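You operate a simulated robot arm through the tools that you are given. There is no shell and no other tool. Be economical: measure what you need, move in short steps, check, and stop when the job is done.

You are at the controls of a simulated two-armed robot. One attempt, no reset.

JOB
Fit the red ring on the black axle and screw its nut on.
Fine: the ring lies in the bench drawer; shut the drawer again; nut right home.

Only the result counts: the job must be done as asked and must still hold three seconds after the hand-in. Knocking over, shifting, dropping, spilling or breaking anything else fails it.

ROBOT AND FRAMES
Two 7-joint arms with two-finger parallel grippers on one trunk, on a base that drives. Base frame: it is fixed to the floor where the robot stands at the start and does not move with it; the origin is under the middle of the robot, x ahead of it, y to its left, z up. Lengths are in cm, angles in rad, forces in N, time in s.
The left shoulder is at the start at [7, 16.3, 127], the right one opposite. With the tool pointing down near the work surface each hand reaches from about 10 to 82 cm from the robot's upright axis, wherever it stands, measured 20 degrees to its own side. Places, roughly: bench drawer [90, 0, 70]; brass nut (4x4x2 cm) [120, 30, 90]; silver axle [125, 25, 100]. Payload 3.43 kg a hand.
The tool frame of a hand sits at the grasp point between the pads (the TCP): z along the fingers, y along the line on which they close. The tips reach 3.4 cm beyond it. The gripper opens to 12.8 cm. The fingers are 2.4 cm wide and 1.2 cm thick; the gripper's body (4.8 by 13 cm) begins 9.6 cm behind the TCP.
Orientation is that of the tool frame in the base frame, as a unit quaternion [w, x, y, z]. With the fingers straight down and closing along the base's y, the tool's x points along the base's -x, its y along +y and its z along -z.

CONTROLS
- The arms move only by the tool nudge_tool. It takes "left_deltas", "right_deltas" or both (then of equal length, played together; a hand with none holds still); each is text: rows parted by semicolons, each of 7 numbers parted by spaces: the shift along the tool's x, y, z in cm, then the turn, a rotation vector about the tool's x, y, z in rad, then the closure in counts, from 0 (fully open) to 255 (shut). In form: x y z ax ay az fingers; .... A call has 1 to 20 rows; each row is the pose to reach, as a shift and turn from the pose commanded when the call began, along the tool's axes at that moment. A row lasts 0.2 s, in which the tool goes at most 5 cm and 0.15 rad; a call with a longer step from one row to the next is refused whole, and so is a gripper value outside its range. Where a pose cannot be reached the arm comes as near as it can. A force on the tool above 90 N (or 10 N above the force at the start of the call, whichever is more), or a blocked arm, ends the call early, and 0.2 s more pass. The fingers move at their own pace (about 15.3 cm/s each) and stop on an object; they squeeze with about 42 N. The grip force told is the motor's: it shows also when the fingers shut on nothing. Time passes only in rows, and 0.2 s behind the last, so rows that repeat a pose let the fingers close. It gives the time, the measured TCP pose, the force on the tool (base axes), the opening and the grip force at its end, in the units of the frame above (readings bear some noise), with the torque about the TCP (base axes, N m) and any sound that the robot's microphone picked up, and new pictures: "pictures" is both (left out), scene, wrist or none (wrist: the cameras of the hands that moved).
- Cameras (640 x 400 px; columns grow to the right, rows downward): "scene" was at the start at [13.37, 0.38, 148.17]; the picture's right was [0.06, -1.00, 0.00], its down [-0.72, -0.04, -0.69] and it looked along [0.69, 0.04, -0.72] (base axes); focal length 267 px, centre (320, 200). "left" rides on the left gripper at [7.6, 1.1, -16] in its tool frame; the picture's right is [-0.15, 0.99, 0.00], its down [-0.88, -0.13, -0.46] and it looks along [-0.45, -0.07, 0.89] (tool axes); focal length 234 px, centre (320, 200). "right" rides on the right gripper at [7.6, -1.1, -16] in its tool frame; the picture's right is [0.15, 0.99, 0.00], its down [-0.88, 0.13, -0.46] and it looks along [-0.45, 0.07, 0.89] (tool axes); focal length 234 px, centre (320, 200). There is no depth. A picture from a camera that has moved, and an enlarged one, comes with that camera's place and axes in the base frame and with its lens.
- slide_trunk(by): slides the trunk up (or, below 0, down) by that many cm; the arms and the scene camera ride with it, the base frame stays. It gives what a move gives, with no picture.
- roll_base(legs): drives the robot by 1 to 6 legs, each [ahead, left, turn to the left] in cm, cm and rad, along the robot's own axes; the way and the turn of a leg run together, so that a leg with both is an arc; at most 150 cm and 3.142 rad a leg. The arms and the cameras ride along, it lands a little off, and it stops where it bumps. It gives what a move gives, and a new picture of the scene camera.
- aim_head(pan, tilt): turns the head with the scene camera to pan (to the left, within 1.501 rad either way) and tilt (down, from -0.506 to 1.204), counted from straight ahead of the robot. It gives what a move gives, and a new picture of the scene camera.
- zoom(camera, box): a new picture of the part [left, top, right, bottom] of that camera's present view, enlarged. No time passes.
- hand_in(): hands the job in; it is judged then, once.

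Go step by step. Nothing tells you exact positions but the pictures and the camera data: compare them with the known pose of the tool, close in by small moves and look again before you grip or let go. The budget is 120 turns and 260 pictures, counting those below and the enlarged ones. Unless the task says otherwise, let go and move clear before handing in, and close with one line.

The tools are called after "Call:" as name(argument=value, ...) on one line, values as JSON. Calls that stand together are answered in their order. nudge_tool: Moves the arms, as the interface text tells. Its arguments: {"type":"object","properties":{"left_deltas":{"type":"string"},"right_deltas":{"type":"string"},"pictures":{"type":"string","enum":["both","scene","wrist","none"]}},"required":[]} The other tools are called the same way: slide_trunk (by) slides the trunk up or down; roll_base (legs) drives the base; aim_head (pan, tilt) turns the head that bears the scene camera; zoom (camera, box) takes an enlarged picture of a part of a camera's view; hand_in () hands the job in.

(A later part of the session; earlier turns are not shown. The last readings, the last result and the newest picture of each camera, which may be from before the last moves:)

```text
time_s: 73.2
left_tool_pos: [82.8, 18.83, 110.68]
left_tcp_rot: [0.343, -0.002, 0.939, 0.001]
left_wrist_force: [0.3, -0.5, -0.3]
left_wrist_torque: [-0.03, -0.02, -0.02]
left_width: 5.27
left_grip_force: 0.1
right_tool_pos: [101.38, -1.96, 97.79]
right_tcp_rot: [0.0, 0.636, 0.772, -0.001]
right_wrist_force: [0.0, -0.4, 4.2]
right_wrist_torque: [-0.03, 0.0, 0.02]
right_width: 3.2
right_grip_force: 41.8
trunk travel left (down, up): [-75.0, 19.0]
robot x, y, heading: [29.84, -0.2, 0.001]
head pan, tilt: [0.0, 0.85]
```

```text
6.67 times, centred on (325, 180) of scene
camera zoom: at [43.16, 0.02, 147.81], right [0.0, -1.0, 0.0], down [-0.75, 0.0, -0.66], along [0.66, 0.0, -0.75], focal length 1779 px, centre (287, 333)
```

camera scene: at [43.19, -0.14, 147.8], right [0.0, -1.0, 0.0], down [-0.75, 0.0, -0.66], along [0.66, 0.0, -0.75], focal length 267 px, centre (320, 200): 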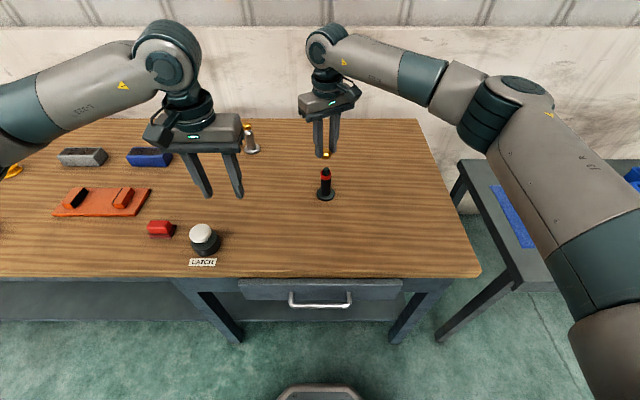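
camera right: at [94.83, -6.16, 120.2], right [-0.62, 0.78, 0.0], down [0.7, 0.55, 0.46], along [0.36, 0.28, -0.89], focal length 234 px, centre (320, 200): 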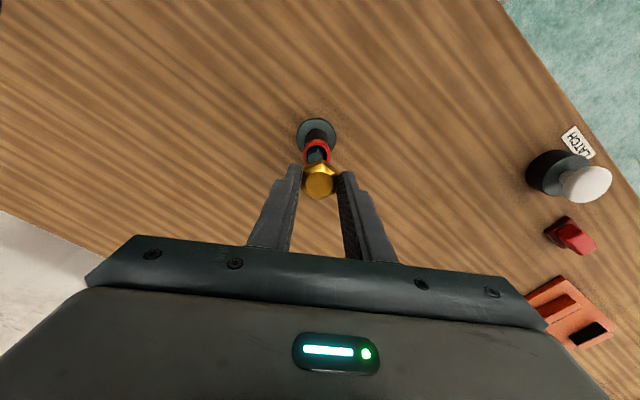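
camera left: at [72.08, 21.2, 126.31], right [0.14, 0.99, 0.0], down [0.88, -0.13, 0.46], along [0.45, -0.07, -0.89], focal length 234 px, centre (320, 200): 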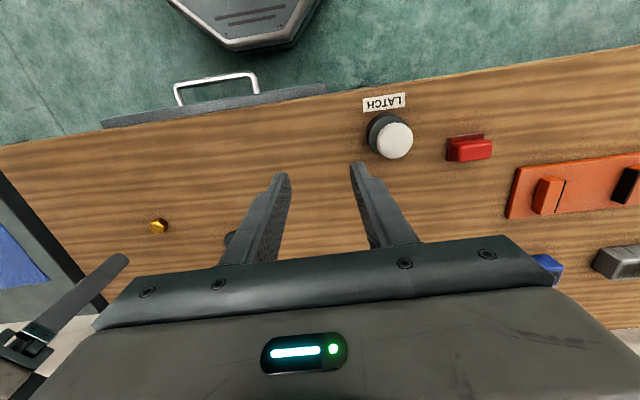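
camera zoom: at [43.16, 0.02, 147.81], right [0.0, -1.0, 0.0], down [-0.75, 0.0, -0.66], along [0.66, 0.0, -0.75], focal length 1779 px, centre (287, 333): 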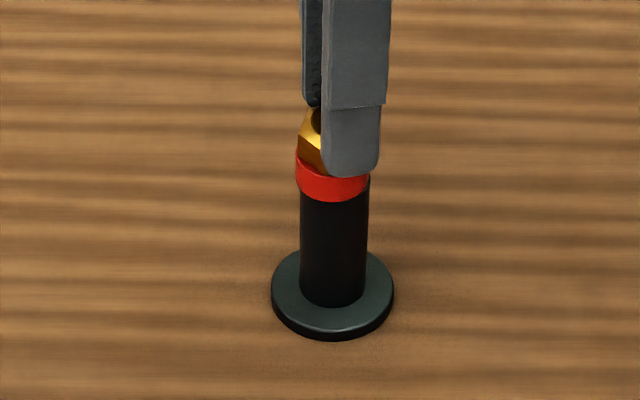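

Gap is down to under 0.1 cm. I test engagement: with the nut gripped, lift by just 0.25 cm and watch the force.

Call:
nudge_tool(right_deltas="0 0 -0.15 0 0 0 255; 0 0 -0.3 0 0 0 255; 0 0 -0.45 0 0 0 255; 0 0 -0.45 0 0 0 255", pictures="none")

Call:
zoom(camera="left", box=[205, 150, 241, 180])

Call:
zoom(camera="scene", box=[305, 150, 345, 210])

```text
time_s: 74.2
left_tool_pos: [83.0, 18.97, 110.75]
left_tcp_rot: [0.341, -0.004, 0.94, 0.002]
left_wrist_force: [0.0, -0.6, -0.7]
left_wrist_torque: [-0.01, 0.03, 0.0]
left_width: 5.27
left_grip_force: 0.1
right_tool_pos: [101.39, -1.89, 98.07]
right_tcp_rot: [-0.001, 0.635, 0.772, 0.0]
right_wrist_force: [0.0, -0.2, -6.3]
right_wrist_torque: [-0.02, 0.01, 0.03]
right_width: 3.17
right_grip_force: 42.3
trunk travel left (down, up): [-75.0, 19.0]
robot x, y, heading: [30.09, 0.14, 0.001]
head pan, tilt: [0.0, 0.85]
```

```text
13.33 times, centred on (223, 165) of left
camera zoom: at [66.96, 20.07, 118.04], right [0.11, 0.99, 0.09], down [0.38, -0.13, 0.92], along [0.92, -0.06, -0.39], focal length 3122 px, centre (1613, 667)
```

zoom: 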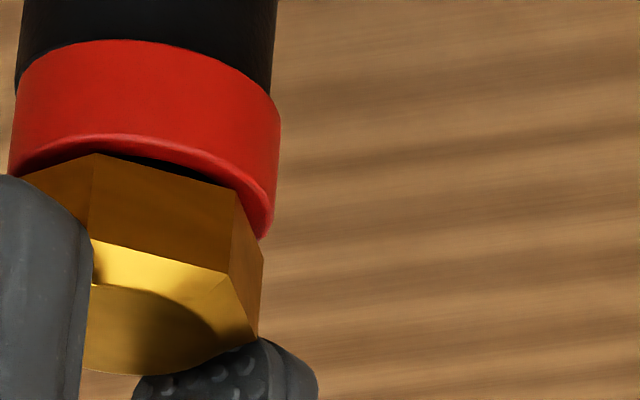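

```text
6.67 times, centred on (325, 180) of scene
camera zoom: at [43.3, 0.02, 147.79], right [0.0, -1.0, 0.0], down [-0.75, 0.0, -0.66], along [0.66, 0.0, -0.75], focal length 1779 px, centre (287, 333)
```

zoom: 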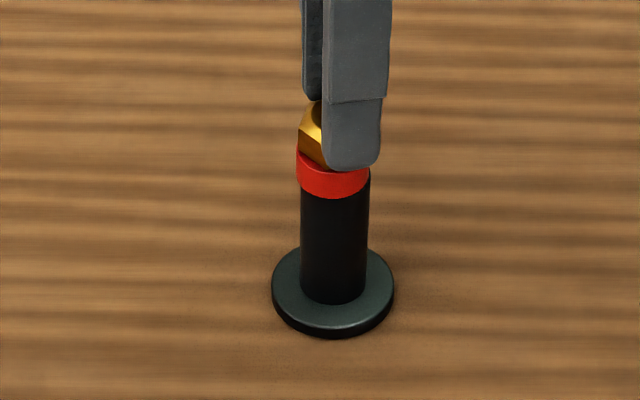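

The axle lifts together with the nut (≈6 N): the thread is engaged, but a ~0.15 cm gap remains and the axle is loose. I set it down, release and turn the right hand back, while the left hand comes round to hold the axle's body.

Call:
nudge_tool(left_deltas="0 0 0 0 0 0 135; 0 0 0 0 0 0 135; 0 0 0 0 0 0 135; -0.1 -2.7 1.1 0 -0.02 0 135; -0.2 -5.4 2.2 0 -0.04 0 135; -0.3 -8.1 3.3 0 -0.06 0 135; -0.4 -10.9 4.4 0 -0.09 0 135; -0.5 -13.6 5.5 0 -0.11 0 135; -0.6 -16.3 6.6 0 -0.13 0 135; -0.65 -19 7.8 0 -0.15 0 135; -0.7 -21.8 8.9 0 -0.175 0 135; -0.7 -21.8 8.9 0 -0.175 0 135; -0.7 -21.8 8.9 0 -0.175 0 135; -0.7 -21.8 8.9 0 -0.175 0 135; -0.7 -21.8 8.9 0 -0.175 0 135; -0.7 -21.8 8.9 0 -0.175 0 135; -0.7 -21.8 8.9 0 -0.175 0 135; -0.7 -21.8 8.9 0 -0.175 0 135", right_deltas="0 0 0.4 0 0 0 255; 0 0 0.4 0 0 0 160; 0 0 0.4 0 0 0 160; 0 0 0.1 0 0 -0.15 160; 0 0 0.1 0 0 -0.3 160; 0 0 0.1 0 0 -0.45 160; 0 0 0.1 0 0 -0.6 160; 0 0 0.1 0 0 -0.75 160; 0 0 0.1 0 0 -0.9 160; 0 0 0.1 0 0 -1.05 160; 0 0 0.1 0 0 -1.2 160; 0 0 0.1 0 0 -1.35 160; 0 0 0.1 0 0 -1.5 160; 0 0 0.1 0 0 -1.65 160; 0 0 0.1 0 0 -1.8 160; 0 0 0.1 0 0 -1.95 160; 0 0 0.1 0 0 -2.1 160; 0 0 0.1 0 0 -2.1 160", pictures="both")

```text
time_s: 78.0
left_tool_pos: [89.15, -2.86, 104.46]
left_tcp_rot: [0.424, -0.003, 0.906, 0.001]
left_wrist_force: [-0.4, -0.1, -0.2]
left_wrist_torque: [-0.02, 0.01, -0.01]
left_width: 6.0
left_grip_force: 0.1
right_tool_pos: [101.36, -1.97, 98.15]
right_tcp_rot: [0.0, -0.356, 0.935, 0.0]
right_wrist_force: [0.6, -0.4, 0.1]
right_wrist_torque: [0.0, 0.03, 0.04]
right_width: 4.73
right_grip_force: 0.1
trunk travel left (down, up): [-75.0, 19.0]
robot x, y, heading: [30.21, -0.06, -0.001]
head pan, tilt: [0.0, 0.85]
camera scene: at [43.21, 0.02, 147.8], right [0.0, -1.0, 0.0], down [-0.75, 0.0, -0.66], along [0.66, 0.0, -0.75], focal length 267 px, centre (320, 200)
camera right: at [96.5, -7.85, 113.96], right [-0.77, 0.64, 0.0], down [0.57, 0.68, 0.46], along [0.29, 0.35, -0.89], focal length 234 px, centre (320, 200)
camera left: at [72.1, -1.77, 108.89], right [0.09, 0.99, 0.11], down [0.22, -0.13, 0.97], along [0.97, -0.06, -0.22], focal length 234 px, centre (320, 200)
```

scene: 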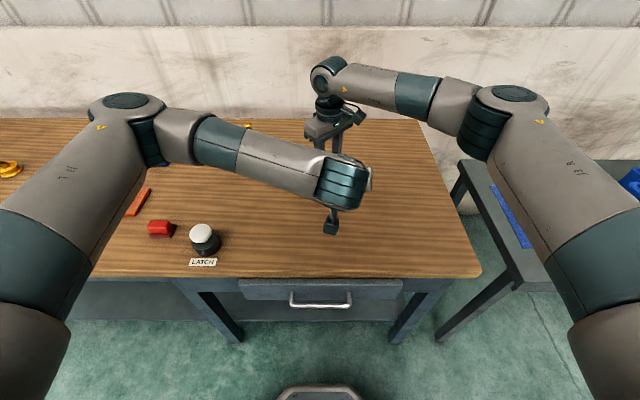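
right: 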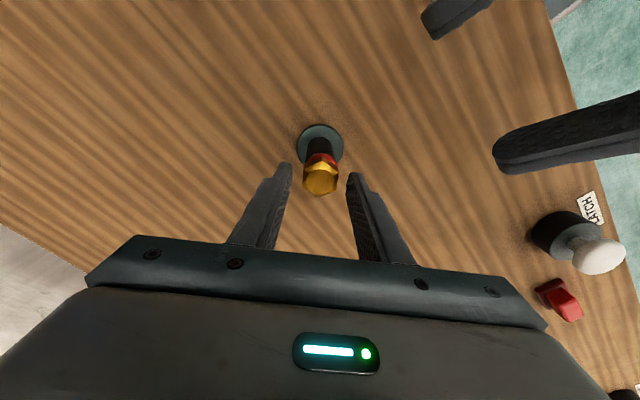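
left: 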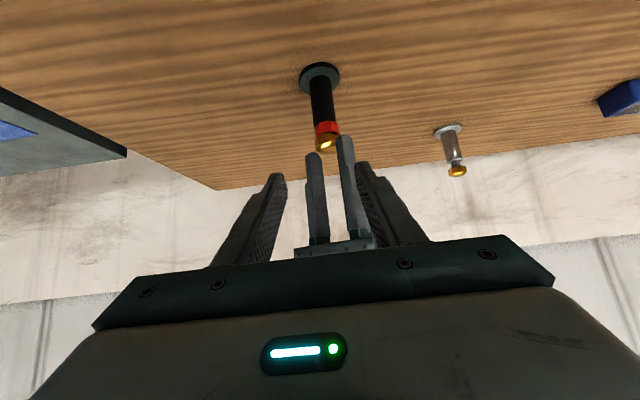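

The left hand is in front of the axle, pitched 40° below level. I lift the right hand 5 cm clear and bring the left to a pre-grasp 7 cm short of the axle's body.

Call:
nudge_tool(left_deltas="0 0 0 0 0 0 135; 0 0.4 0 0 0 0 135; 1 0.8 3 0 0 0 135; 2 1.16 6 0 0 0 135; 3 1.16 9 0 0 0 135; 3.8 1.16 11.9 0 0 0 135; 3.8 1.16 11.9 0 0 0 135", right_deltas="0 0 -2.5 0 0 0 160; 0 0 -5 0 0 0 160; 0 0 -5 0 0 0 160; 0 0 -5 0 0 0 160; 0 0 -5 0 0 0 160; 0 0 -5 0 0 0 160; 0 0 -5 0 0 0 160", pictures="both")

Call:
zoom(camera="left", box=[220, 40, 420, 200])

```text
time_s: 79.6
left_tool_pos: [95.83, -1.56, 93.94]
left_tcp_rot: [0.424, -0.003, 0.906, 0.001]
left_wrist_force: [0.2, -0.7, 0.1]
left_wrist_torque: [-0.02, -0.02, 0.0]
left_width: 6.05
left_grip_force: 0.0
right_tool_pos: [101.39, -1.94, 103.02]
right_tcp_rot: [0.0, -0.354, 0.935, 0.0]
right_wrist_force: [-0.2, -0.6, -0.1]
right_wrist_torque: [0.02, 0.0, 0.01]
right_width: 4.76
right_grip_force: 0.0
trunk travel left (down, up): [-75.0, 19.0]
robot x, y, heading: [30.12, 0.11, 0.003]
head pan, tilt: [0.0, 0.85]
camera scene: at [43.15, 0.01, 147.81], right [0.0, -1.0, 0.0], down [-0.75, 0.0, -0.66], along [0.66, 0.0, -0.75], focal length 267 px, centre (320, 200)
camera right: at [96.45, -7.83, 118.92], right [-0.77, 0.64, 0.0], down [0.57, 0.68, 0.46], along [0.29, 0.35, -0.89], focal length 234 px, centre (320, 200)
camera left: at [78.79, -0.38, 98.3], right [0.09, 0.99, 0.11], down [0.21, -0.13, 0.97], along [0.97, -0.06, -0.22], focal length 234 px, centre (320, 200)
```

scene: 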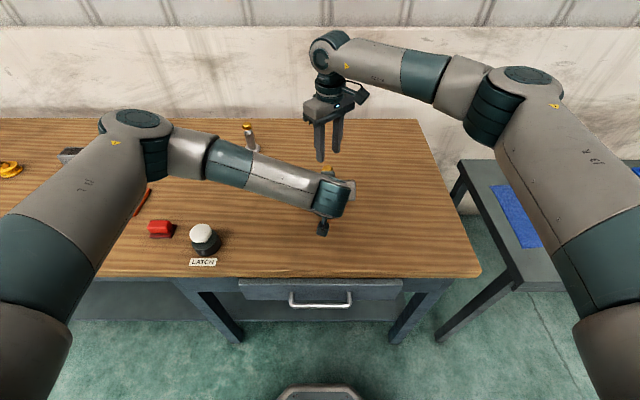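
right: 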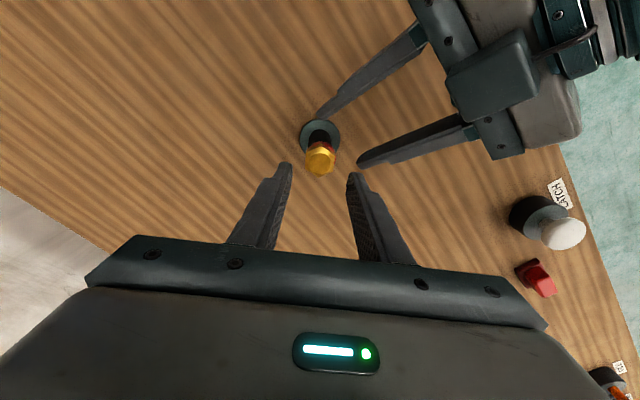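
left: 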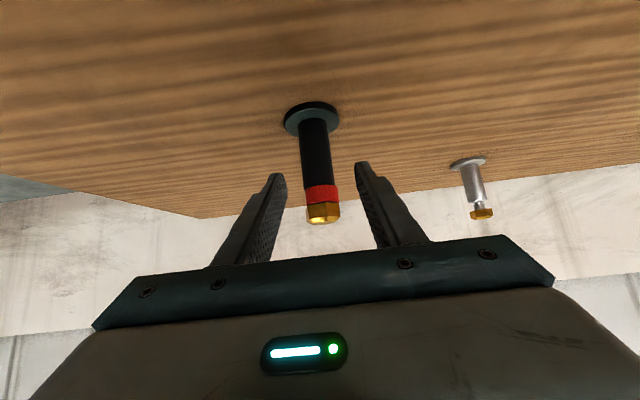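

```text
2.50 times, centred on (320, 120) of left
camera zoom: at [78.79, -0.38, 98.3], right [0.09, 0.99, 0.11], down [0.21, -0.13, 0.97], along [0.97, -0.06, -0.22], focal length 585 px, centre (320, 400)
```

zoom: 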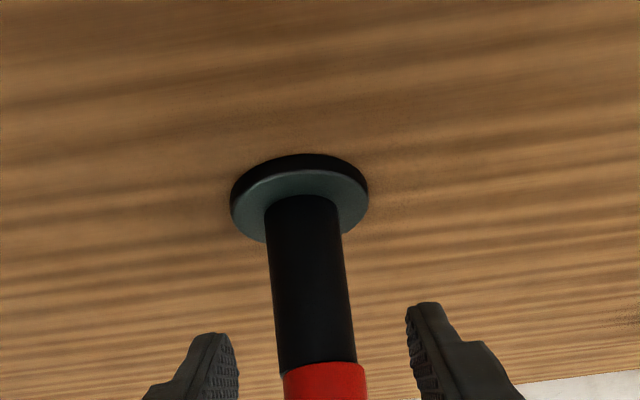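

Aligned in y. Advance along the fingers and close on the axle's body.

Call:
nudge_tool(left_deltas="0 0 2.5 0 0 0 135; 0 0 5 0 0 0 135; 0 0 6.8 0 0 0 135; 0 0 6.8 0 0 0 135", pictures="wrist")

Call:
zoom(camera="right", box=[240, 80, 420, 200])

```text
time_s: 80.6
left_tool_pos: [101.03, -1.44, 89.55]
left_tcp_rot: [0.423, -0.003, 0.906, 0.002]
left_wrist_force: [0.1, 0.6, -0.9]
left_wrist_torque: [0.04, -0.01, -0.05]
left_width: 6.03
left_grip_force: 0.0
right_tool_pos: [101.32, -1.97, 103.04]
right_tcp_rot: [0.0, -0.354, 0.935, 0.001]
right_wrist_force: [-0.1, -0.1, -0.1]
right_wrist_torque: [-0.01, 0.0, 0.0]
right_width: 4.75
right_grip_force: 0.0
trunk travel left (down, up): [-75.0, 19.0]
robot x, y, heading: [29.73, 0.11, 0.003]
head pan, tilt: [0.0, 0.85]
camera left: at [84.04, -0.33, 93.98], right [0.09, 0.99, 0.11], down [0.22, -0.13, 0.97], along [0.97, -0.06, -0.22], focal length 234 px, centre (320, 200)
```

left: 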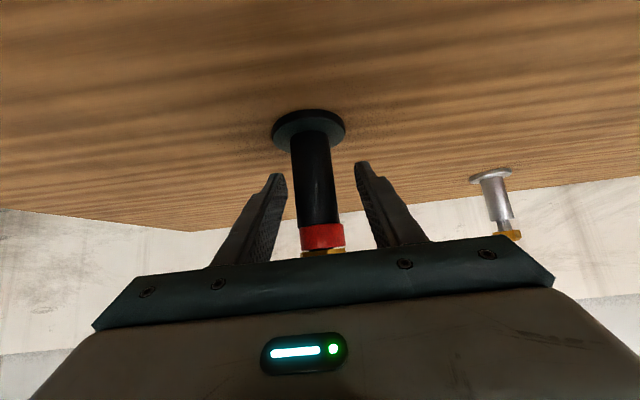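

```text
3.33 times, centred on (330, 140) of right
camera zoom: at [96.49, -7.82, 118.89], right [-0.77, 0.64, 0.0], down [0.57, 0.68, 0.46], along [0.29, 0.35, -0.89], focal length 781 px, centre (287, 400)
```

zoom: 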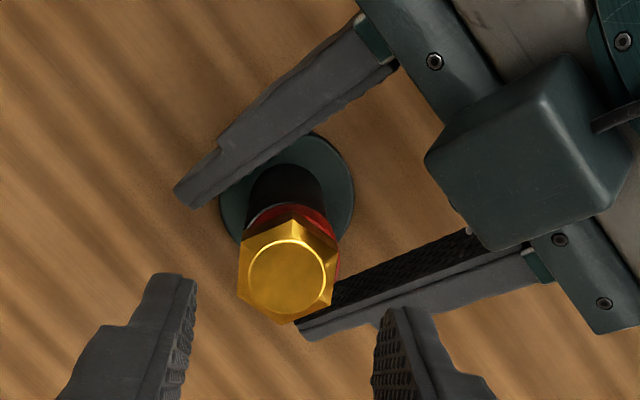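

The axle's body is between the left fingers. Close on it.

Call:
nudge_tool(left_deltas="0 -0.15 0 0 0 0 180; 0 -0.15 0 0 0 0 220; 0 -0.15 0 0 0 0 255; 0 -0.15 0 0 0 0 255; 0 -0.15 0 0 0 0 255", pictures="wrist")

Call:
zoom(camera="right", box=[240, 80, 420, 200])

```text
time_s: 81.8
left_tool_pos: [100.97, -1.69, 89.48]
left_tcp_rot: [0.423, -0.003, 0.906, 0.001]
left_wrist_force: [-2.9, -1.0, -0.1]
left_wrist_torque: [0.22, 0.06, 0.05]
left_width: 3.14
left_grip_force: 42.1
right_tool_pos: [101.32, -1.98, 103.1]
right_tcp_rot: [0.0, -0.354, 0.935, -0.001]
right_wrist_force: [1.0, 0.5, -0.7]
right_wrist_torque: [0.03, -0.01, 0.01]
right_width: 4.78
right_grip_force: 0.1
trunk travel left (down, up): [-75.0, 19.0]
robot x, y, heading: [29.65, 0.15, 0.002]
head pan, tilt: [0.0, 0.85]
camera left: at [84.0, -0.51, 93.99], right [0.09, 0.99, 0.11], down [0.22, -0.13, 0.97], along [0.97, -0.06, -0.22], focal length 234 px, centre (320, 200)
```

left: 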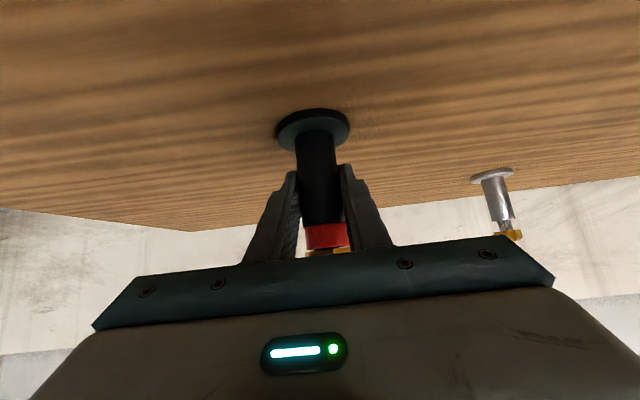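

```text
3.33 times, centred on (330, 140) of right
camera zoom: at [96.49, -7.84, 118.89], right [-0.77, 0.64, 0.0], down [0.57, 0.68, 0.46], along [0.29, 0.35, -0.89], focal length 781 px, centre (287, 400)
```

zoom: 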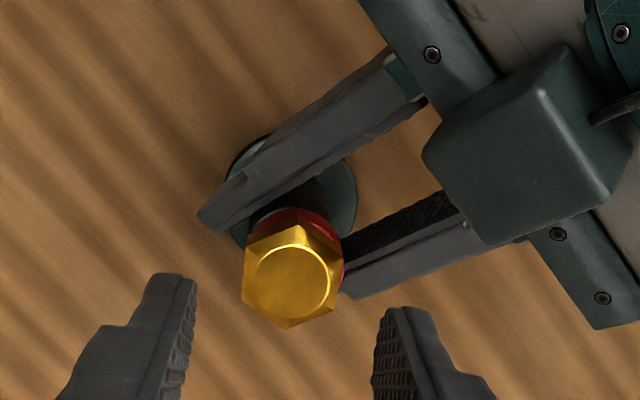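

The left hand holds the axle (3.14 cm). Lower the right hand to the nut, regrip and make stroke three against the held axle.

Call:
nudge_tool(right_deltas="0 0.18 2.5 0 0 0 160; 0 0.18 4.8 0 0 0 160; 0 0.18 5.2 0 0 0 160; 0 0.18 5.2 0 0 0 255; 0 0.18 5.2 0 0 0 255; 0 0.18 5.2 0 0 0 255; 0 0.18 5.2 0 0 0.15 255; 0 0.18 5.2 0 0 0.3 255; 0 0.18 5.2 0 0 0.45 255; 0 0.18 5.2 0 0 0.6 255; 0 0.18 5.2 0 0 0.75 255; 0 0.18 5.2 0 0 0.9 255; 0 0.18 5.2 0 0 1.05 255; 0 0.18 5.2 0 0 1.2 255; 0 0.18 5.2 0 0 1.35 255; 0 0.18 5.2 0 0 1.5 255; 0 0.18 5.2 0 0 1.65 255; 0 0.18 5.2 0 0 1.8 255; 0 0.18 5.2 0 0 1.95 255; 0 0.18 5.2 0 0 2.1 255", pictures="none")

Call:
zoom(camera="scene", box=[300, 140, 360, 200])

Call:
zoom(camera="left", box=[290, 210, 370, 260])

```text
time_s: 86.0
left_tool_pos: [100.87, -2.04, 89.45]
left_tcp_rot: [0.422, 0.0, 0.906, -0.001]
left_wrist_force: [-19.4, -27.1, 0.4]
left_wrist_torque: [0.84, -0.83, -0.79]
left_width: 3.2
left_grip_force: 42.2
right_tool_pos: [101.41, -1.78, 98.09]
right_tcp_rot: [0.0, 0.636, 0.772, 0.004]
right_wrist_force: [18.8, 25.0, -1.8]
right_wrist_torque: [1.02, -0.8, 0.75]
right_width: 3.22
right_grip_force: 41.8
trunk travel left (down, up): [-75.0, 19.0]
robot x, y, heading: [29.93, -0.4, 0.003]
head pan, tilt: [0.0, 0.85]
```

```text
6.67 times, centred on (330, 170) of scene
camera zoom: at [43.25, -0.02, 147.81], right [0.0, -1.0, 0.0], down [-0.75, 0.0, -0.66], along [0.66, 0.0, -0.75], focal length 1779 px, centre (253, 400)
```

zoom: 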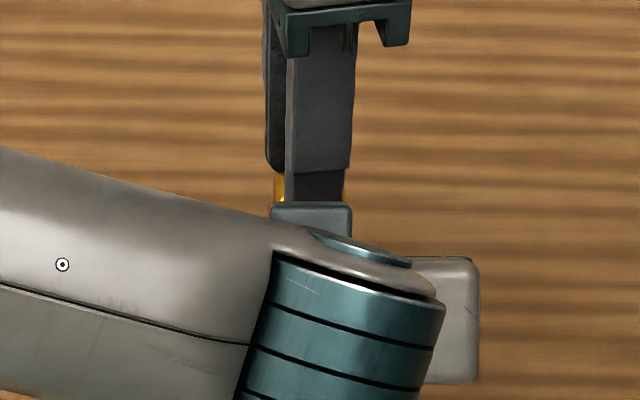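

```text
8.00 times, centred on (330, 235) of left
camera zoom: at [83.85, -0.72, 93.94], right [0.1, 0.99, 0.11], down [0.22, -0.13, 0.97], along [0.97, -0.07, -0.23], focal length 1873 px, centre (240, -80)
```

zoom: 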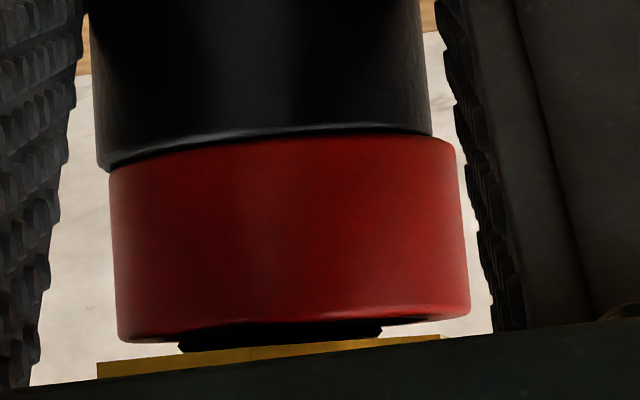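

Now there is torque (0.75 N·m) with the axle held, and a ~0.15 cm gap is still visible. Open, turn back, and check centring.

Call:
nudge_tool(right_deltas="0 0 0 0 0 0 160; 0 0 0 0 0 0 160; 0 0 0 0 0 -0.15 160; 0 0 0 0 0 -0.3 160; 0 0 0 0 0 -0.45 160; 0 0 0 0 0 -0.6 160; 0 0 0 0 0 -0.75 160; 0 0 0 0 0 -0.9 160; 0 0 0 0 0 -1.05 160; 0 0 0 0 0 -1.2 160; 0 0 0 0 0 -1.35 160; 0 0 0 0 0 -1.5 160; 0 0 0 0 0 -1.65 160; 0 0 0 0 0 -1.8 160; 0 0 0 0 0 -1.95 160; 0 0 0 0 0 -2.1 160; 0 0 0 0 0 -2.1 160", pictures="none")

Call:
zoom(camera="right", box=[260, 110, 380, 210])

Call:
zoom(camera="left", box=[290, 210, 370, 260])

```text
time_s: 89.6
left_tool_pos: [101.05, -1.56, 89.65]
left_tcp_rot: [0.423, -0.003, 0.906, 0.001]
left_wrist_force: [0.6, 0.2, -0.8]
left_wrist_torque: [0.01, 0.07, 0.01]
left_width: 3.13
left_grip_force: 41.6
right_tool_pos: [101.38, -1.67, 97.78]
right_tcp_rot: [0.0, -0.355, 0.935, 0.0]
right_wrist_force: [-0.3, 0.3, -0.1]
right_wrist_torque: [-0.01, 0.02, 0.0]
right_width: 4.78
right_grip_force: 0.0
trunk travel left (down, up): [-75.0, 19.0]
robot x, y, heading: [29.8, -0.09, 0.005]
head pan, tilt: [0.0, 0.85]
```

```text
4.00 times, centred on (320, 160) of right
camera zoom: at [96.52, -7.66, 113.69], right [-0.77, 0.64, 0.0], down [0.57, 0.68, 0.46], along [0.29, 0.35, -0.89], focal length 937 px, centre (320, 360)
```

zoom: 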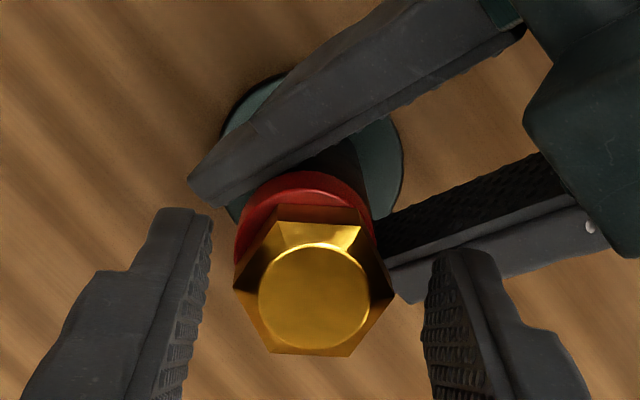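

```text
8.00 times, centred on (330, 235) of left
camera zoom: at [84.08, -0.49, 93.93], right [0.09, 0.99, 0.11], down [0.22, -0.13, 0.97], along [0.97, -0.06, -0.23], focal length 1873 px, centre (240, -80)
```

zoom: 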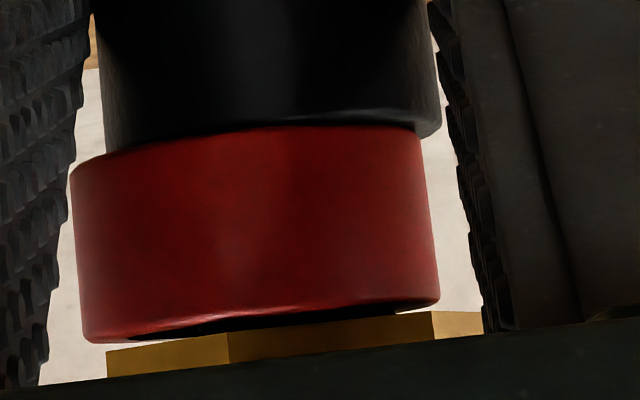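

The nut turned only part-way with the jaws (it is now ~22° off them) and the gap has become tiny. I turn +0.38 rad to match its flats, regrip and tighten on, testing the wrist's upper range.

Call:
nudge_tool(right_deltas="0 0 0 0 0 0.13 160; 0 0 0 0 0 0.26 160; 0 0 0 0 0 0.38 160; 0 0 0 0 0 0.38 255; 0 0 0 0 0 0.38 255; 0 0 0 0 0 0.38 255; 0 0 0 0 0 0.38 255", pictures="none")

Call:
zoom(camera="right", box=[260, 110, 380, 210])

```text
time_s: 91.2
left_tool_pos: [101.08, -1.67, 89.61]
left_tcp_rot: [0.423, -0.002, 0.906, 0.001]
left_wrist_force: [2.3, -2.8, -0.5]
left_wrist_torque: [0.14, 0.23, 0.0]
left_width: 3.11
left_grip_force: 42.0
right_tool_pos: [101.43, -1.65, 97.81]
right_tcp_rot: [0.0, -0.171, 0.985, 0.001]
right_wrist_force: [-2.5, 2.7, -0.2]
right_wrist_torque: [0.13, 0.09, -0.03]
right_width: 3.16
right_grip_force: 41.9
trunk travel left (down, up): [-75.0, 19.0]
robot x, y, heading: [30.15, -0.18, 0.0]
head pan, tilt: [0.0, 0.85]
```

```text
4.00 times, centred on (320, 160) of right
camera zoom: at [94.72, -5.41, 113.68], right [-0.47, 0.88, 0.0], down [0.79, 0.42, 0.46], along [0.4, 0.22, -0.89], focal length 937 px, centre (320, 360)
```

zoom: 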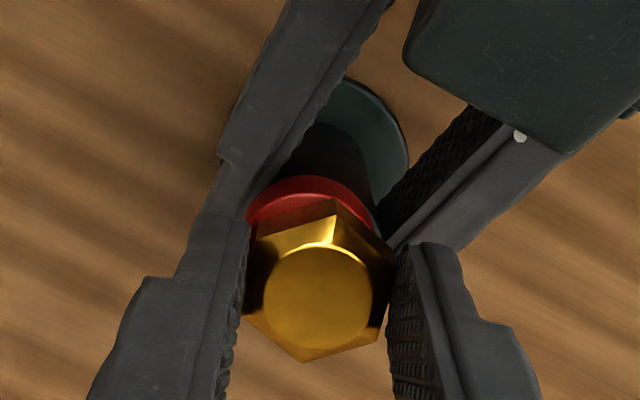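

Well gripped on the flats with little side force. Turn 1.05 rad and read the torque.

Call:
nudge_tool(right_deltas="0 0 0 0 0 0.15 255; 0 0 0 0 0 0.3 255; 0 0 0 0 0 0.45 255; 0 0 0 0 0 0.6 255; 0 0 0 0 0 0.75 255; 0 0 0 0 0 0.9 255; 0 0 0 0 0 1.05 255; 0 0 0 0 0 1.05 255", pictures="none")

Call:
zoom(camera="right", box=[260, 110, 380, 210])

Call:
zoom(camera="left", box=[290, 210, 370, 260])

```text
time_s: 93.0
left_tool_pos: [101.07, -1.75, 89.51]
left_tcp_rot: [0.423, -0.001, 0.906, 0.0]
left_wrist_force: [-13.3, -26.1, 4.3]
left_wrist_torque: [1.02, -0.7, -0.59]
left_width: 3.11
left_grip_force: 42.6
right_tool_pos: [101.31, -1.7, 97.93]
right_tcp_rot: [-0.001, 0.345, 0.939, 0.002]
right_wrist_force: [12.0, 25.1, -10.9]
right_wrist_torque: [1.2, -0.32, 0.53]
right_width: 3.2
right_grip_force: 42.2
trunk travel left (down, up): [-75.0, 19.0]
robot x, y, heading: [30.28, -0.18, 0.005]
head pan, tilt: [0.0, 0.85]
```

```text
4.00 times, centred on (320, 160) of right
camera zoom: at [94.82, 2.32, 113.83], right [0.53, 0.85, 0.0], down [0.75, -0.47, 0.45], along [0.39, -0.24, -0.89], focal length 937 px, centre (320, 360)
```

zoom: 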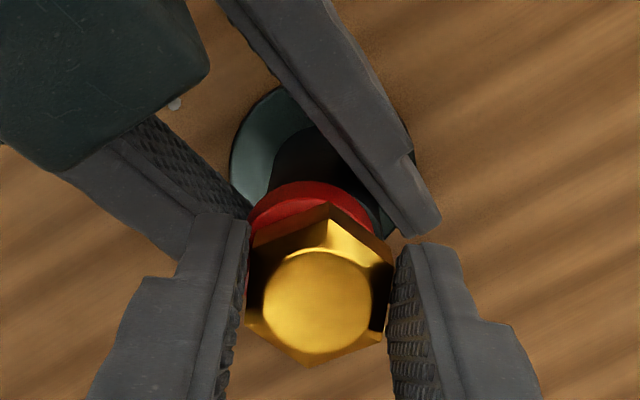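

```text
8.00 times, centred on (330, 235) of left
camera zoom: at [83.99, -0.65, 94.0], right [0.09, 0.99, 0.11], down [0.22, -0.13, 0.97], along [0.97, -0.07, -0.23], focal length 1873 px, centre (240, -80)
```

zoom: 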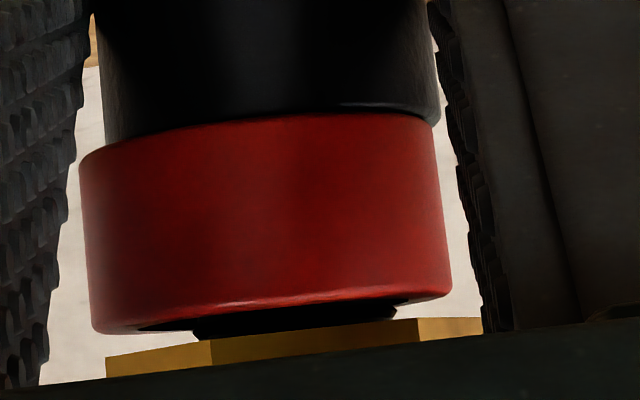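

The reading shows side load and the hand pulling up; I release the nut to see the true gap unloaded.

Call:
nudge_tool(right_deltas="0 0 0 0 0 0 160; 0 0 0 0 0 0 160; 0 0 0 0 0 0 160", pictures="none")

Call:
zoom(camera="left", box=[290, 210, 370, 260])

Call:
zoom(camera="right", box=[260, 110, 380, 210])

```text
time_s: 93.8
left_tool_pos: [101.12, -1.49, 89.58]
left_tcp_rot: [0.424, -0.004, 0.906, 0.002]
left_wrist_force: [0.3, 4.7, 3.7]
left_wrist_torque: [0.23, 0.2, -0.04]
left_width: 3.09
left_grip_force: 41.6
right_tool_pos: [101.28, -1.8, 98.06]
right_tcp_rot: [0.001, 0.345, 0.938, -0.001]
right_wrist_force: [-0.3, 0.3, -0.2]
right_wrist_torque: [-0.02, 0.06, 0.01]
right_width: 4.76
right_grip_force: 0.2
trunk travel left (down, up): [-75.0, 19.0]
robot x, y, heading: [30.0, 0.22, 0.004]
head pan, tilt: [0.0, 0.85]
```

```text
8.00 times, centred on (330, 235) of left
camera zoom: at [84.08, -0.34, 93.98], right [0.09, 0.99, 0.11], down [0.21, -0.13, 0.97], along [0.97, -0.06, -0.22], focal length 1873 px, centre (240, -80)
```

zoom: 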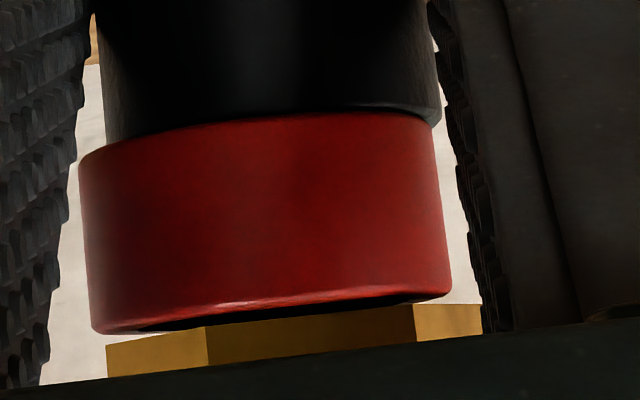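

```text
4.00 times, centred on (320, 160) of right
camera zoom: at [94.78, 2.24, 113.84], right [0.53, 0.85, 0.0], down [0.75, -0.47, 0.46], along [0.39, -0.24, -0.89], focal length 937 px, centre (320, 360)
```

zoom: 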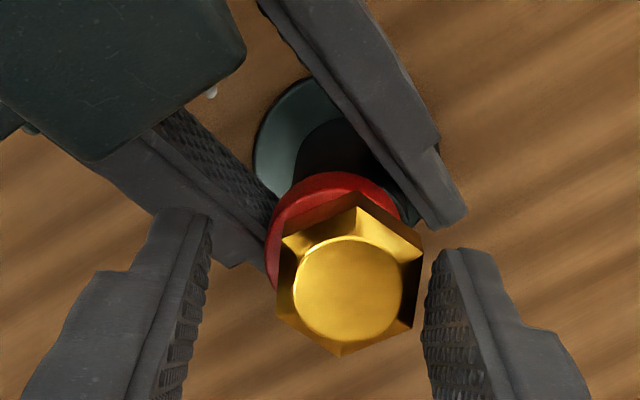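

Unloaded, the nut rests practically on the ring; the jaws' centre was ~0.6 cm off the axle, which caused the side load. I recentre (+0.6 along the closing line), regrip and turn on.

Call:
nudge_tool(right_deltas="0.1 0.6 0.1 0 0 0 160; 0.1 0.6 0.1 0 0 0 255; 0.1 0.6 0.1 0 0 0 255; 0.1 0.6 0.1 0 0 0 255; 0.1 0.6 0.1 0 0 0.12 255; 0.1 0.6 0.1 0 0 0.24 255; 0.1 0.6 0.1 0 0 0.36 255; 0.1 0.6 0.1 0 0 0.48 255; 0.1 0.6 0.1 0 0 0.6 255; 0.1 0.6 0.1 0 0 0.6 255", pictures="none")

Call:
zoom(camera="left", box=[290, 210, 370, 260])

Call:
zoom(camera="right", box=[260, 110, 380, 210])

```text
time_s: 96.0
left_tool_pos: [101.01, -1.75, 89.65]
left_tcp_rot: [0.423, -0.002, 0.906, 0.001]
left_wrist_force: [2.1, 5.2, -0.6]
left_wrist_torque: [-1.11, 0.27, -0.43]
left_width: 3.12
left_grip_force: 42.0
right_tool_pos: [101.72, -1.34, 97.88]
right_tcp_rot: [0.0, 0.608, 0.794, 0.001]
right_wrist_force: [-0.5, -9.0, 0.5]
right_wrist_torque: [0.13, 0.03, 0.5]
right_width: 3.2
right_grip_force: 41.7
trunk travel left (down, up): [-75.0, 19.0]
robot x, y, heading: [29.98, -0.15, 0.006]
head pan, tilt: [0.0, 0.85]
```

```text
8.00 times, centred on (330, 235) of left
camera zoom: at [84.0, -0.56, 93.98], right [0.09, 0.99, 0.11], down [0.22, -0.13, 0.97], along [0.97, -0.06, -0.22], focal length 1873 px, centre (240, -80)
```

zoom: 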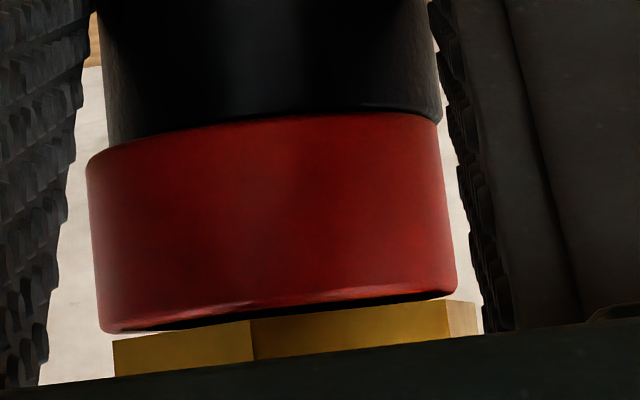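

```text
4.00 times, centred on (320, 160) of right
camera zoom: at [98.63, 5.66, 113.75], right [0.92, 0.4, 0.0], down [0.35, -0.82, 0.46], along [0.18, -0.42, -0.89], focal length 937 px, centre (320, 360)
```

zoom: 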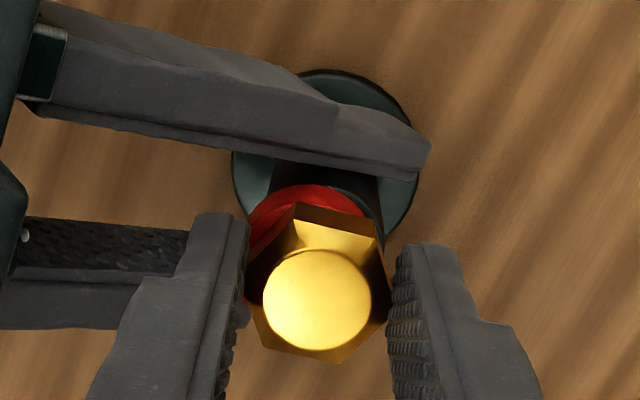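

Side load is small now; torque 0.5 N·m and the nut has begun to slip in the jaws, so it looks tight on the ring. I open, look at its angle and do one more aligned pull to confirm.

Call:
nudge_tool(right_deltas="0 0 0 0 0 0 160; 0 0 0 0 0 0 160; 0 0 0 0 0 -0.15 160; 0 0 0 0 0 -0.3 160; 0 0 0 0 0 -0.45 160; 0 0 0 0 0 -0.6 160; 0 0 0 0 0 -0.75 160; 0 0 0 0 0 -0.9 160; 0 0 0 0 0 -0.9 160", pictures="none")

Call:
zoom(camera="right", box=[260, 110, 380, 210])

Call:
zoom(camera="left", box=[290, 210, 370, 260])

```text
time_s: 98.0
left_tool_pos: [100.9, -1.65, 89.56]
left_tcp_rot: [0.423, -0.001, 0.906, 0.0]
left_wrist_force: [0.8, 0.4, -0.4]
left_wrist_torque: [0.08, -0.06, -0.09]
left_width: 3.09
left_grip_force: 41.6
right_tool_pos: [101.48, -1.33, 97.92]
right_tcp_rot: [0.0, 0.2, 0.98, 0.0]
right_wrist_force: [0.2, -0.2, -0.4]
right_wrist_torque: [0.01, 0.01, 0.0]
right_width: 4.78
right_grip_force: 0.0
trunk travel left (down, up): [-75.0, 19.0]
robot x, y, heading: [29.77, 0.28, 0.001]
head pan, tilt: [0.0, 0.85]
```

```text
4.00 times, centred on (320, 160) of right
camera zoom: at [94.2, 0.67, 113.67], right [0.25, 0.97, 0.0], down [0.86, -0.23, 0.46], along [0.44, -0.12, -0.89], focal length 937 px, centre (320, 360)
```

zoom: 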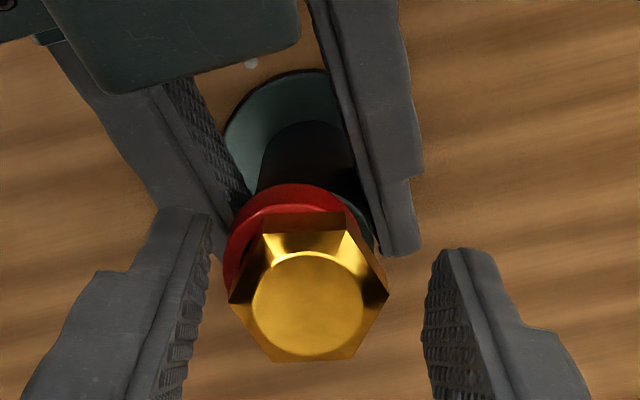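

```text
8.00 times, centred on (330, 235) of left
camera zoom: at [84.03, -0.49, 93.98], right [0.09, 0.99, 0.11], down [0.22, -0.13, 0.97], along [0.97, -0.06, -0.22], focal length 1873 px, centre (240, -80)
```

zoom: 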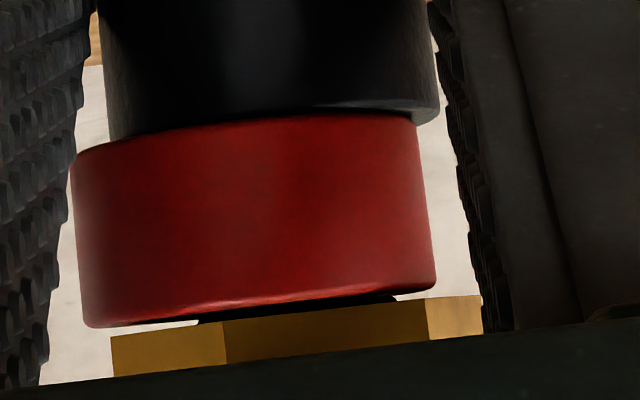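

The ring still shifts sideways and a ~0.1 cm gap shows, so it is not home yet. I realign the jaws (−0.70 rad) with proper centring both ways, and regrip.

Call:
nudge_tool(right_deltas="-0.12 -0.1 0 0 0 -0.14 160; -0.25 -0.19 0 0 0 -0.28 160; -0.25 -0.19 0 0 0 -0.42 160; -0.25 -0.19 0 0 0 -0.56 160; -0.25 -0.19 0 0 0 -0.7 160; -0.25 -0.19 0 0 0 -0.7 160", pictures="none")

Call:
zoom(camera="right", box=[260, 110, 380, 210])

```text
time_s: 99.4
left_tool_pos: [101.03, -1.62, 89.61]
left_tcp_rot: [0.424, -0.002, 0.906, 0.001]
left_wrist_force: [0.7, 0.1, 0.8]
left_wrist_torque: [-0.09, -0.07, -0.06]
left_width: 3.09
left_grip_force: 41.7
right_tool_pos: [101.79, -1.54, 97.77]
right_tcp_rot: [0.0, -0.148, 0.989, 0.0]
right_wrist_force: [0.1, 0.0, 0.3]
right_wrist_torque: [0.01, -0.01, 0.01]
right_width: 4.79
right_grip_force: 0.0
trunk travel left (down, up): [-75.0, 19.0]
robot x, y, heading: [29.55, -0.04, 0.008]
head pan, tilt: [0.0, 0.85]
```

```text
4.00 times, centred on (320, 160) of right
camera zoom: at [94.89, -4.93, 113.62], right [-0.43, 0.9, 0.0], down [0.8, 0.38, 0.46], along [0.41, 0.2, -0.89], focal length 937 px, centre (320, 360)
```

zoom: 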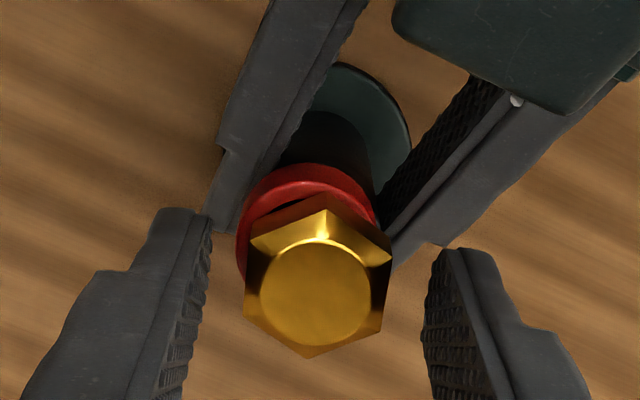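

Centred and aligned. Grip and turn 1.65 rad, feeding down slightly.

Call:
nudge_tool(right_deltas="0 0 0 0 0 0 255; 0 0 0 0 0 0 255; 0 0 0 0 0 0 255; 0 0 0.02 0 0 0.15 255; 0 0 0.04 0 0 0.3 255; 0 0 0.06 0 0 0.45 255; 0 0 0.08 0 0 0.6 255; 0 0 0.1 0 0 0.75 255; 0 0 0.12 0 0 0.9 255; 0 0 0.14 0 0 1.05 255; 0 0 0.16 0 0 1.2 255; 0 0 0.18 0 0 1.35 255; 0 0 0.2 0 0 1.5 255; 0 0 0.2 0 0 1.65 255; 0 0 0.2 0 0 1.65 255", pictures="none")

Call:
zoom(camera="right", box=[260, 110, 380, 210])

Call:
zoom(camera="left", box=[290, 210, 370, 260])

```text
time_s: 102.6
left_tool_pos: [100.92, -1.69, 89.56]
left_tcp_rot: [0.423, -0.001, 0.906, 0.0]
left_wrist_force: [-1.1, 1.7, 1.0]
left_wrist_torque: [-0.8, -0.1, -0.18]
left_width: 3.11
left_grip_force: 41.9
right_tool_pos: [101.66, -1.43, 97.76]
right_tcp_rot: [0.002, 0.628, 0.778, 0.0]
right_wrist_force: [-0.5, -1.9, 2.3]
right_wrist_torque: [-0.05, -0.08, 0.04]
right_width: 3.18
right_grip_force: 42.2
trunk travel left (down, up): [-75.0, 19.0]
robot x, y, heading: [30.24, 0.07, 0.004]
head pan, tilt: [0.0, 0.85]
```

```text
4.00 times, centred on (320, 160) of right
camera zoom: at [99.12, 5.62, 113.56], right [0.94, 0.35, 0.0], down [0.31, -0.83, 0.46], along [0.16, -0.43, -0.89], focal length 937 px, centre (320, 360)
```

zoom: 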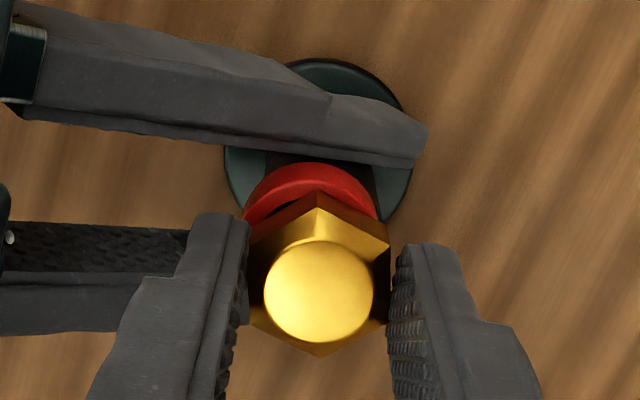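

```text
8.00 times, centred on (330, 235) of left
camera zoom: at [83.97, -0.51, 94.0], right [0.09, 0.99, 0.11], down [0.22, -0.13, 0.97], along [0.97, -0.06, -0.22], focal length 1873 px, centre (240, -80)
```

zoom: 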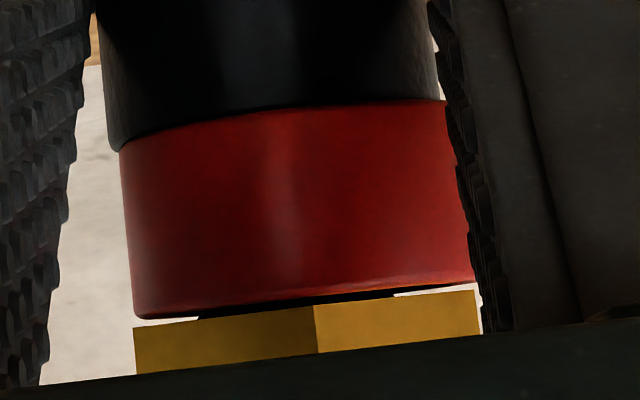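

Now the nut turns cleanly with almost no side load. I repeat: open, back 120°, check centring.

Call:
nudge_tool(right_deltas="0 0 0 0 0 0 160; 0 0 0 0 0 0 160; 0 0 0 0 0 -0.15 160; 0 0 0 0 0 -0.3 160; 0 0 0 0 0 -0.45 160; 0 0 0 0 0 -0.6 160; 0 0 0 0 0 -0.75 160; 0 0 0 0 0 -0.9 160; 0 0 0 0 0 -1.05 160; 0 0 0 0 0 -1.2 160; 0 0 0 0 0 -1.35 160; 0 0 0 0 0 -1.5 160; 0 0 0 0 0 -1.65 160; 0 0 0 0 0 -1.8 160; 0 0 0 0 0 -1.95 160; 0 0 0 0 0 -2.09 160; 0 0 0 0 0 -2.09 160", pictures="none")

Call:
zoom(camera="right", box=[260, 110, 380, 210])

Call:
zoom(camera="left", box=[290, 210, 370, 260])

```text
time_s: 106.2
left_tool_pos: [101.06, -1.59, 89.65]
left_tcp_rot: [0.423, -0.002, 0.906, 0.001]
left_wrist_force: [-1.2, -2.2, -0.9]
left_wrist_torque: [0.08, 0.15, 0.08]
left_width: 3.11
left_grip_force: 41.6
right_tool_pos: [101.81, -1.55, 97.6]
right_tcp_rot: [0.0, -0.36, 0.933, 0.0]
right_wrist_force: [-0.1, 0.0, -0.5]
right_wrist_torque: [-0.02, 0.01, 0.01]
right_width: 4.8
right_grip_force: 0.1
trunk travel left (down, up): [-75.0, 19.0]
robot x, y, heading: [30.09, -0.09, 0.004]
head pan, tilt: [0.0, 0.85]
```

```text
4.00 times, centred on (320, 160) of right
camera zoom: at [96.96, -7.49, 113.48], right [-0.77, 0.64, 0.0], down [0.57, 0.69, 0.46], along [0.29, 0.35, -0.89], focal length 937 px, centre (320, 360)
```

zoom: 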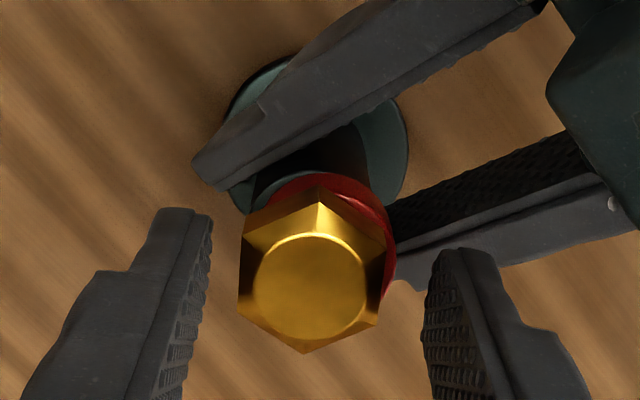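

```text
8.00 times, centred on (330, 235) of left
camera zoom: at [84.0, -0.54, 94.0], right [0.09, 0.99, 0.11], down [0.22, -0.13, 0.97], along [0.97, -0.06, -0.22], focal length 1873 px, centre (240, -80)
```

zoom: 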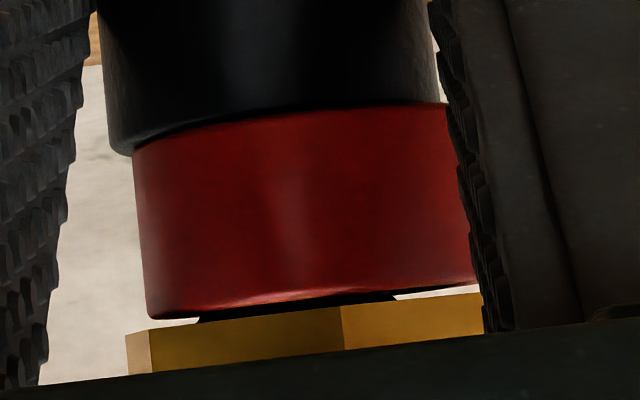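

Nut followed the jaws exactly. Centre by −0.15, grip and do a full 120° stroke again.

Call:
nudge_tool(right_deltas="0 -0.15 0 0 0 0 160; 0 -0.15 0 0 0 0 255; 0 -0.15 0 0 0 0 255; 0 -0.15 0 0 0 0 255; 0 -0.15 0 0 0 0.15 255; 0 -0.15 0 0 0 0.3 255; 0 -0.15 0 0 0 0.45 255; 0 -0.15 0.05 0 0 0.6 255; 0 -0.15 0.05 0 0 0.75 255; 0 -0.15 0.05 0 0 0.9 255; 0 -0.15 0.05 0 0 1.05 255; 0 -0.15 0.1 0 0 1.2 255; 0 -0.15 0.1 0 0 1.35 255; 0 -0.15 0.1 0 0 1.5 255; 0 -0.15 0.1 0 0 1.65 255; 0 -0.15 0.1 0 0 1.8 255; 0 -0.15 0.1 0 0 1.95 255; 0 -0.15 0.1 0 0 2.1 255; 0 -0.15 0.1 0 0 2.1 255", pictures="none")

Call:
zoom(camera="right", box=[260, 110, 380, 210])

Call:
zoom(camera="left", box=[290, 210, 370, 260])

```text
time_s: 110.2
left_tool_pos: [101.02, -1.71, 89.56]
left_tcp_rot: [0.424, -0.002, 0.906, 0.0]
left_wrist_force: [-4.7, -7.9, 1.1]
left_wrist_torque: [1.0, -0.11, -0.32]
left_width: 3.08
left_grip_force: 42.2
right_tool_pos: [101.81, -1.62, 97.54]
right_tcp_rot: [0.0, 0.631, 0.776, 0.001]
right_wrist_force: [3.6, 9.6, 0.7]
right_wrist_torque: [-0.09, -0.13, 0.39]
right_width: 3.19
right_grip_force: 41.9
trunk travel left (down, up): [-75.0, 19.0]
robot x, y, heading: [29.72, 0.3, 0.006]
head pan, tilt: [0.0, 0.85]
```

```text
4.00 times, centred on (320, 160) of right
camera zoom: at [99.18, 5.51, 113.44], right [0.94, 0.34, 0.0], down [0.31, -0.84, 0.46], along [0.16, -0.43, -0.89], focal length 937 px, centre (320, 360)
```

zoom: 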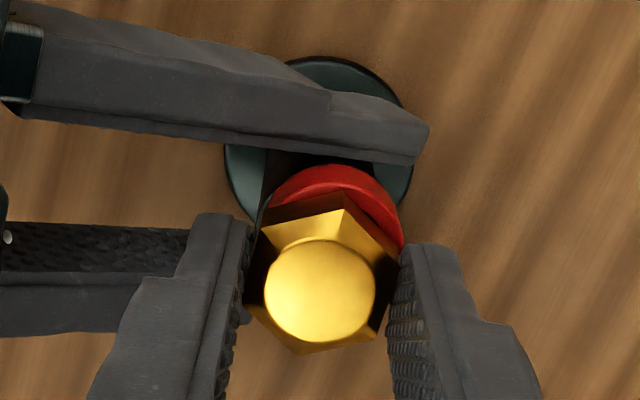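

```text
8.00 times, centred on (330, 235) of left
camera zoom: at [83.96, -0.53, 93.99], right [0.09, 0.99, 0.11], down [0.22, -0.13, 0.97], along [0.97, -0.06, -0.23], focal length 1873 px, centre (240, -80)
```

zoom: 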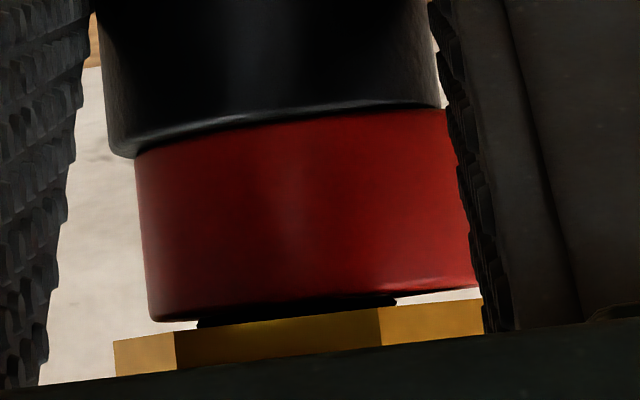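

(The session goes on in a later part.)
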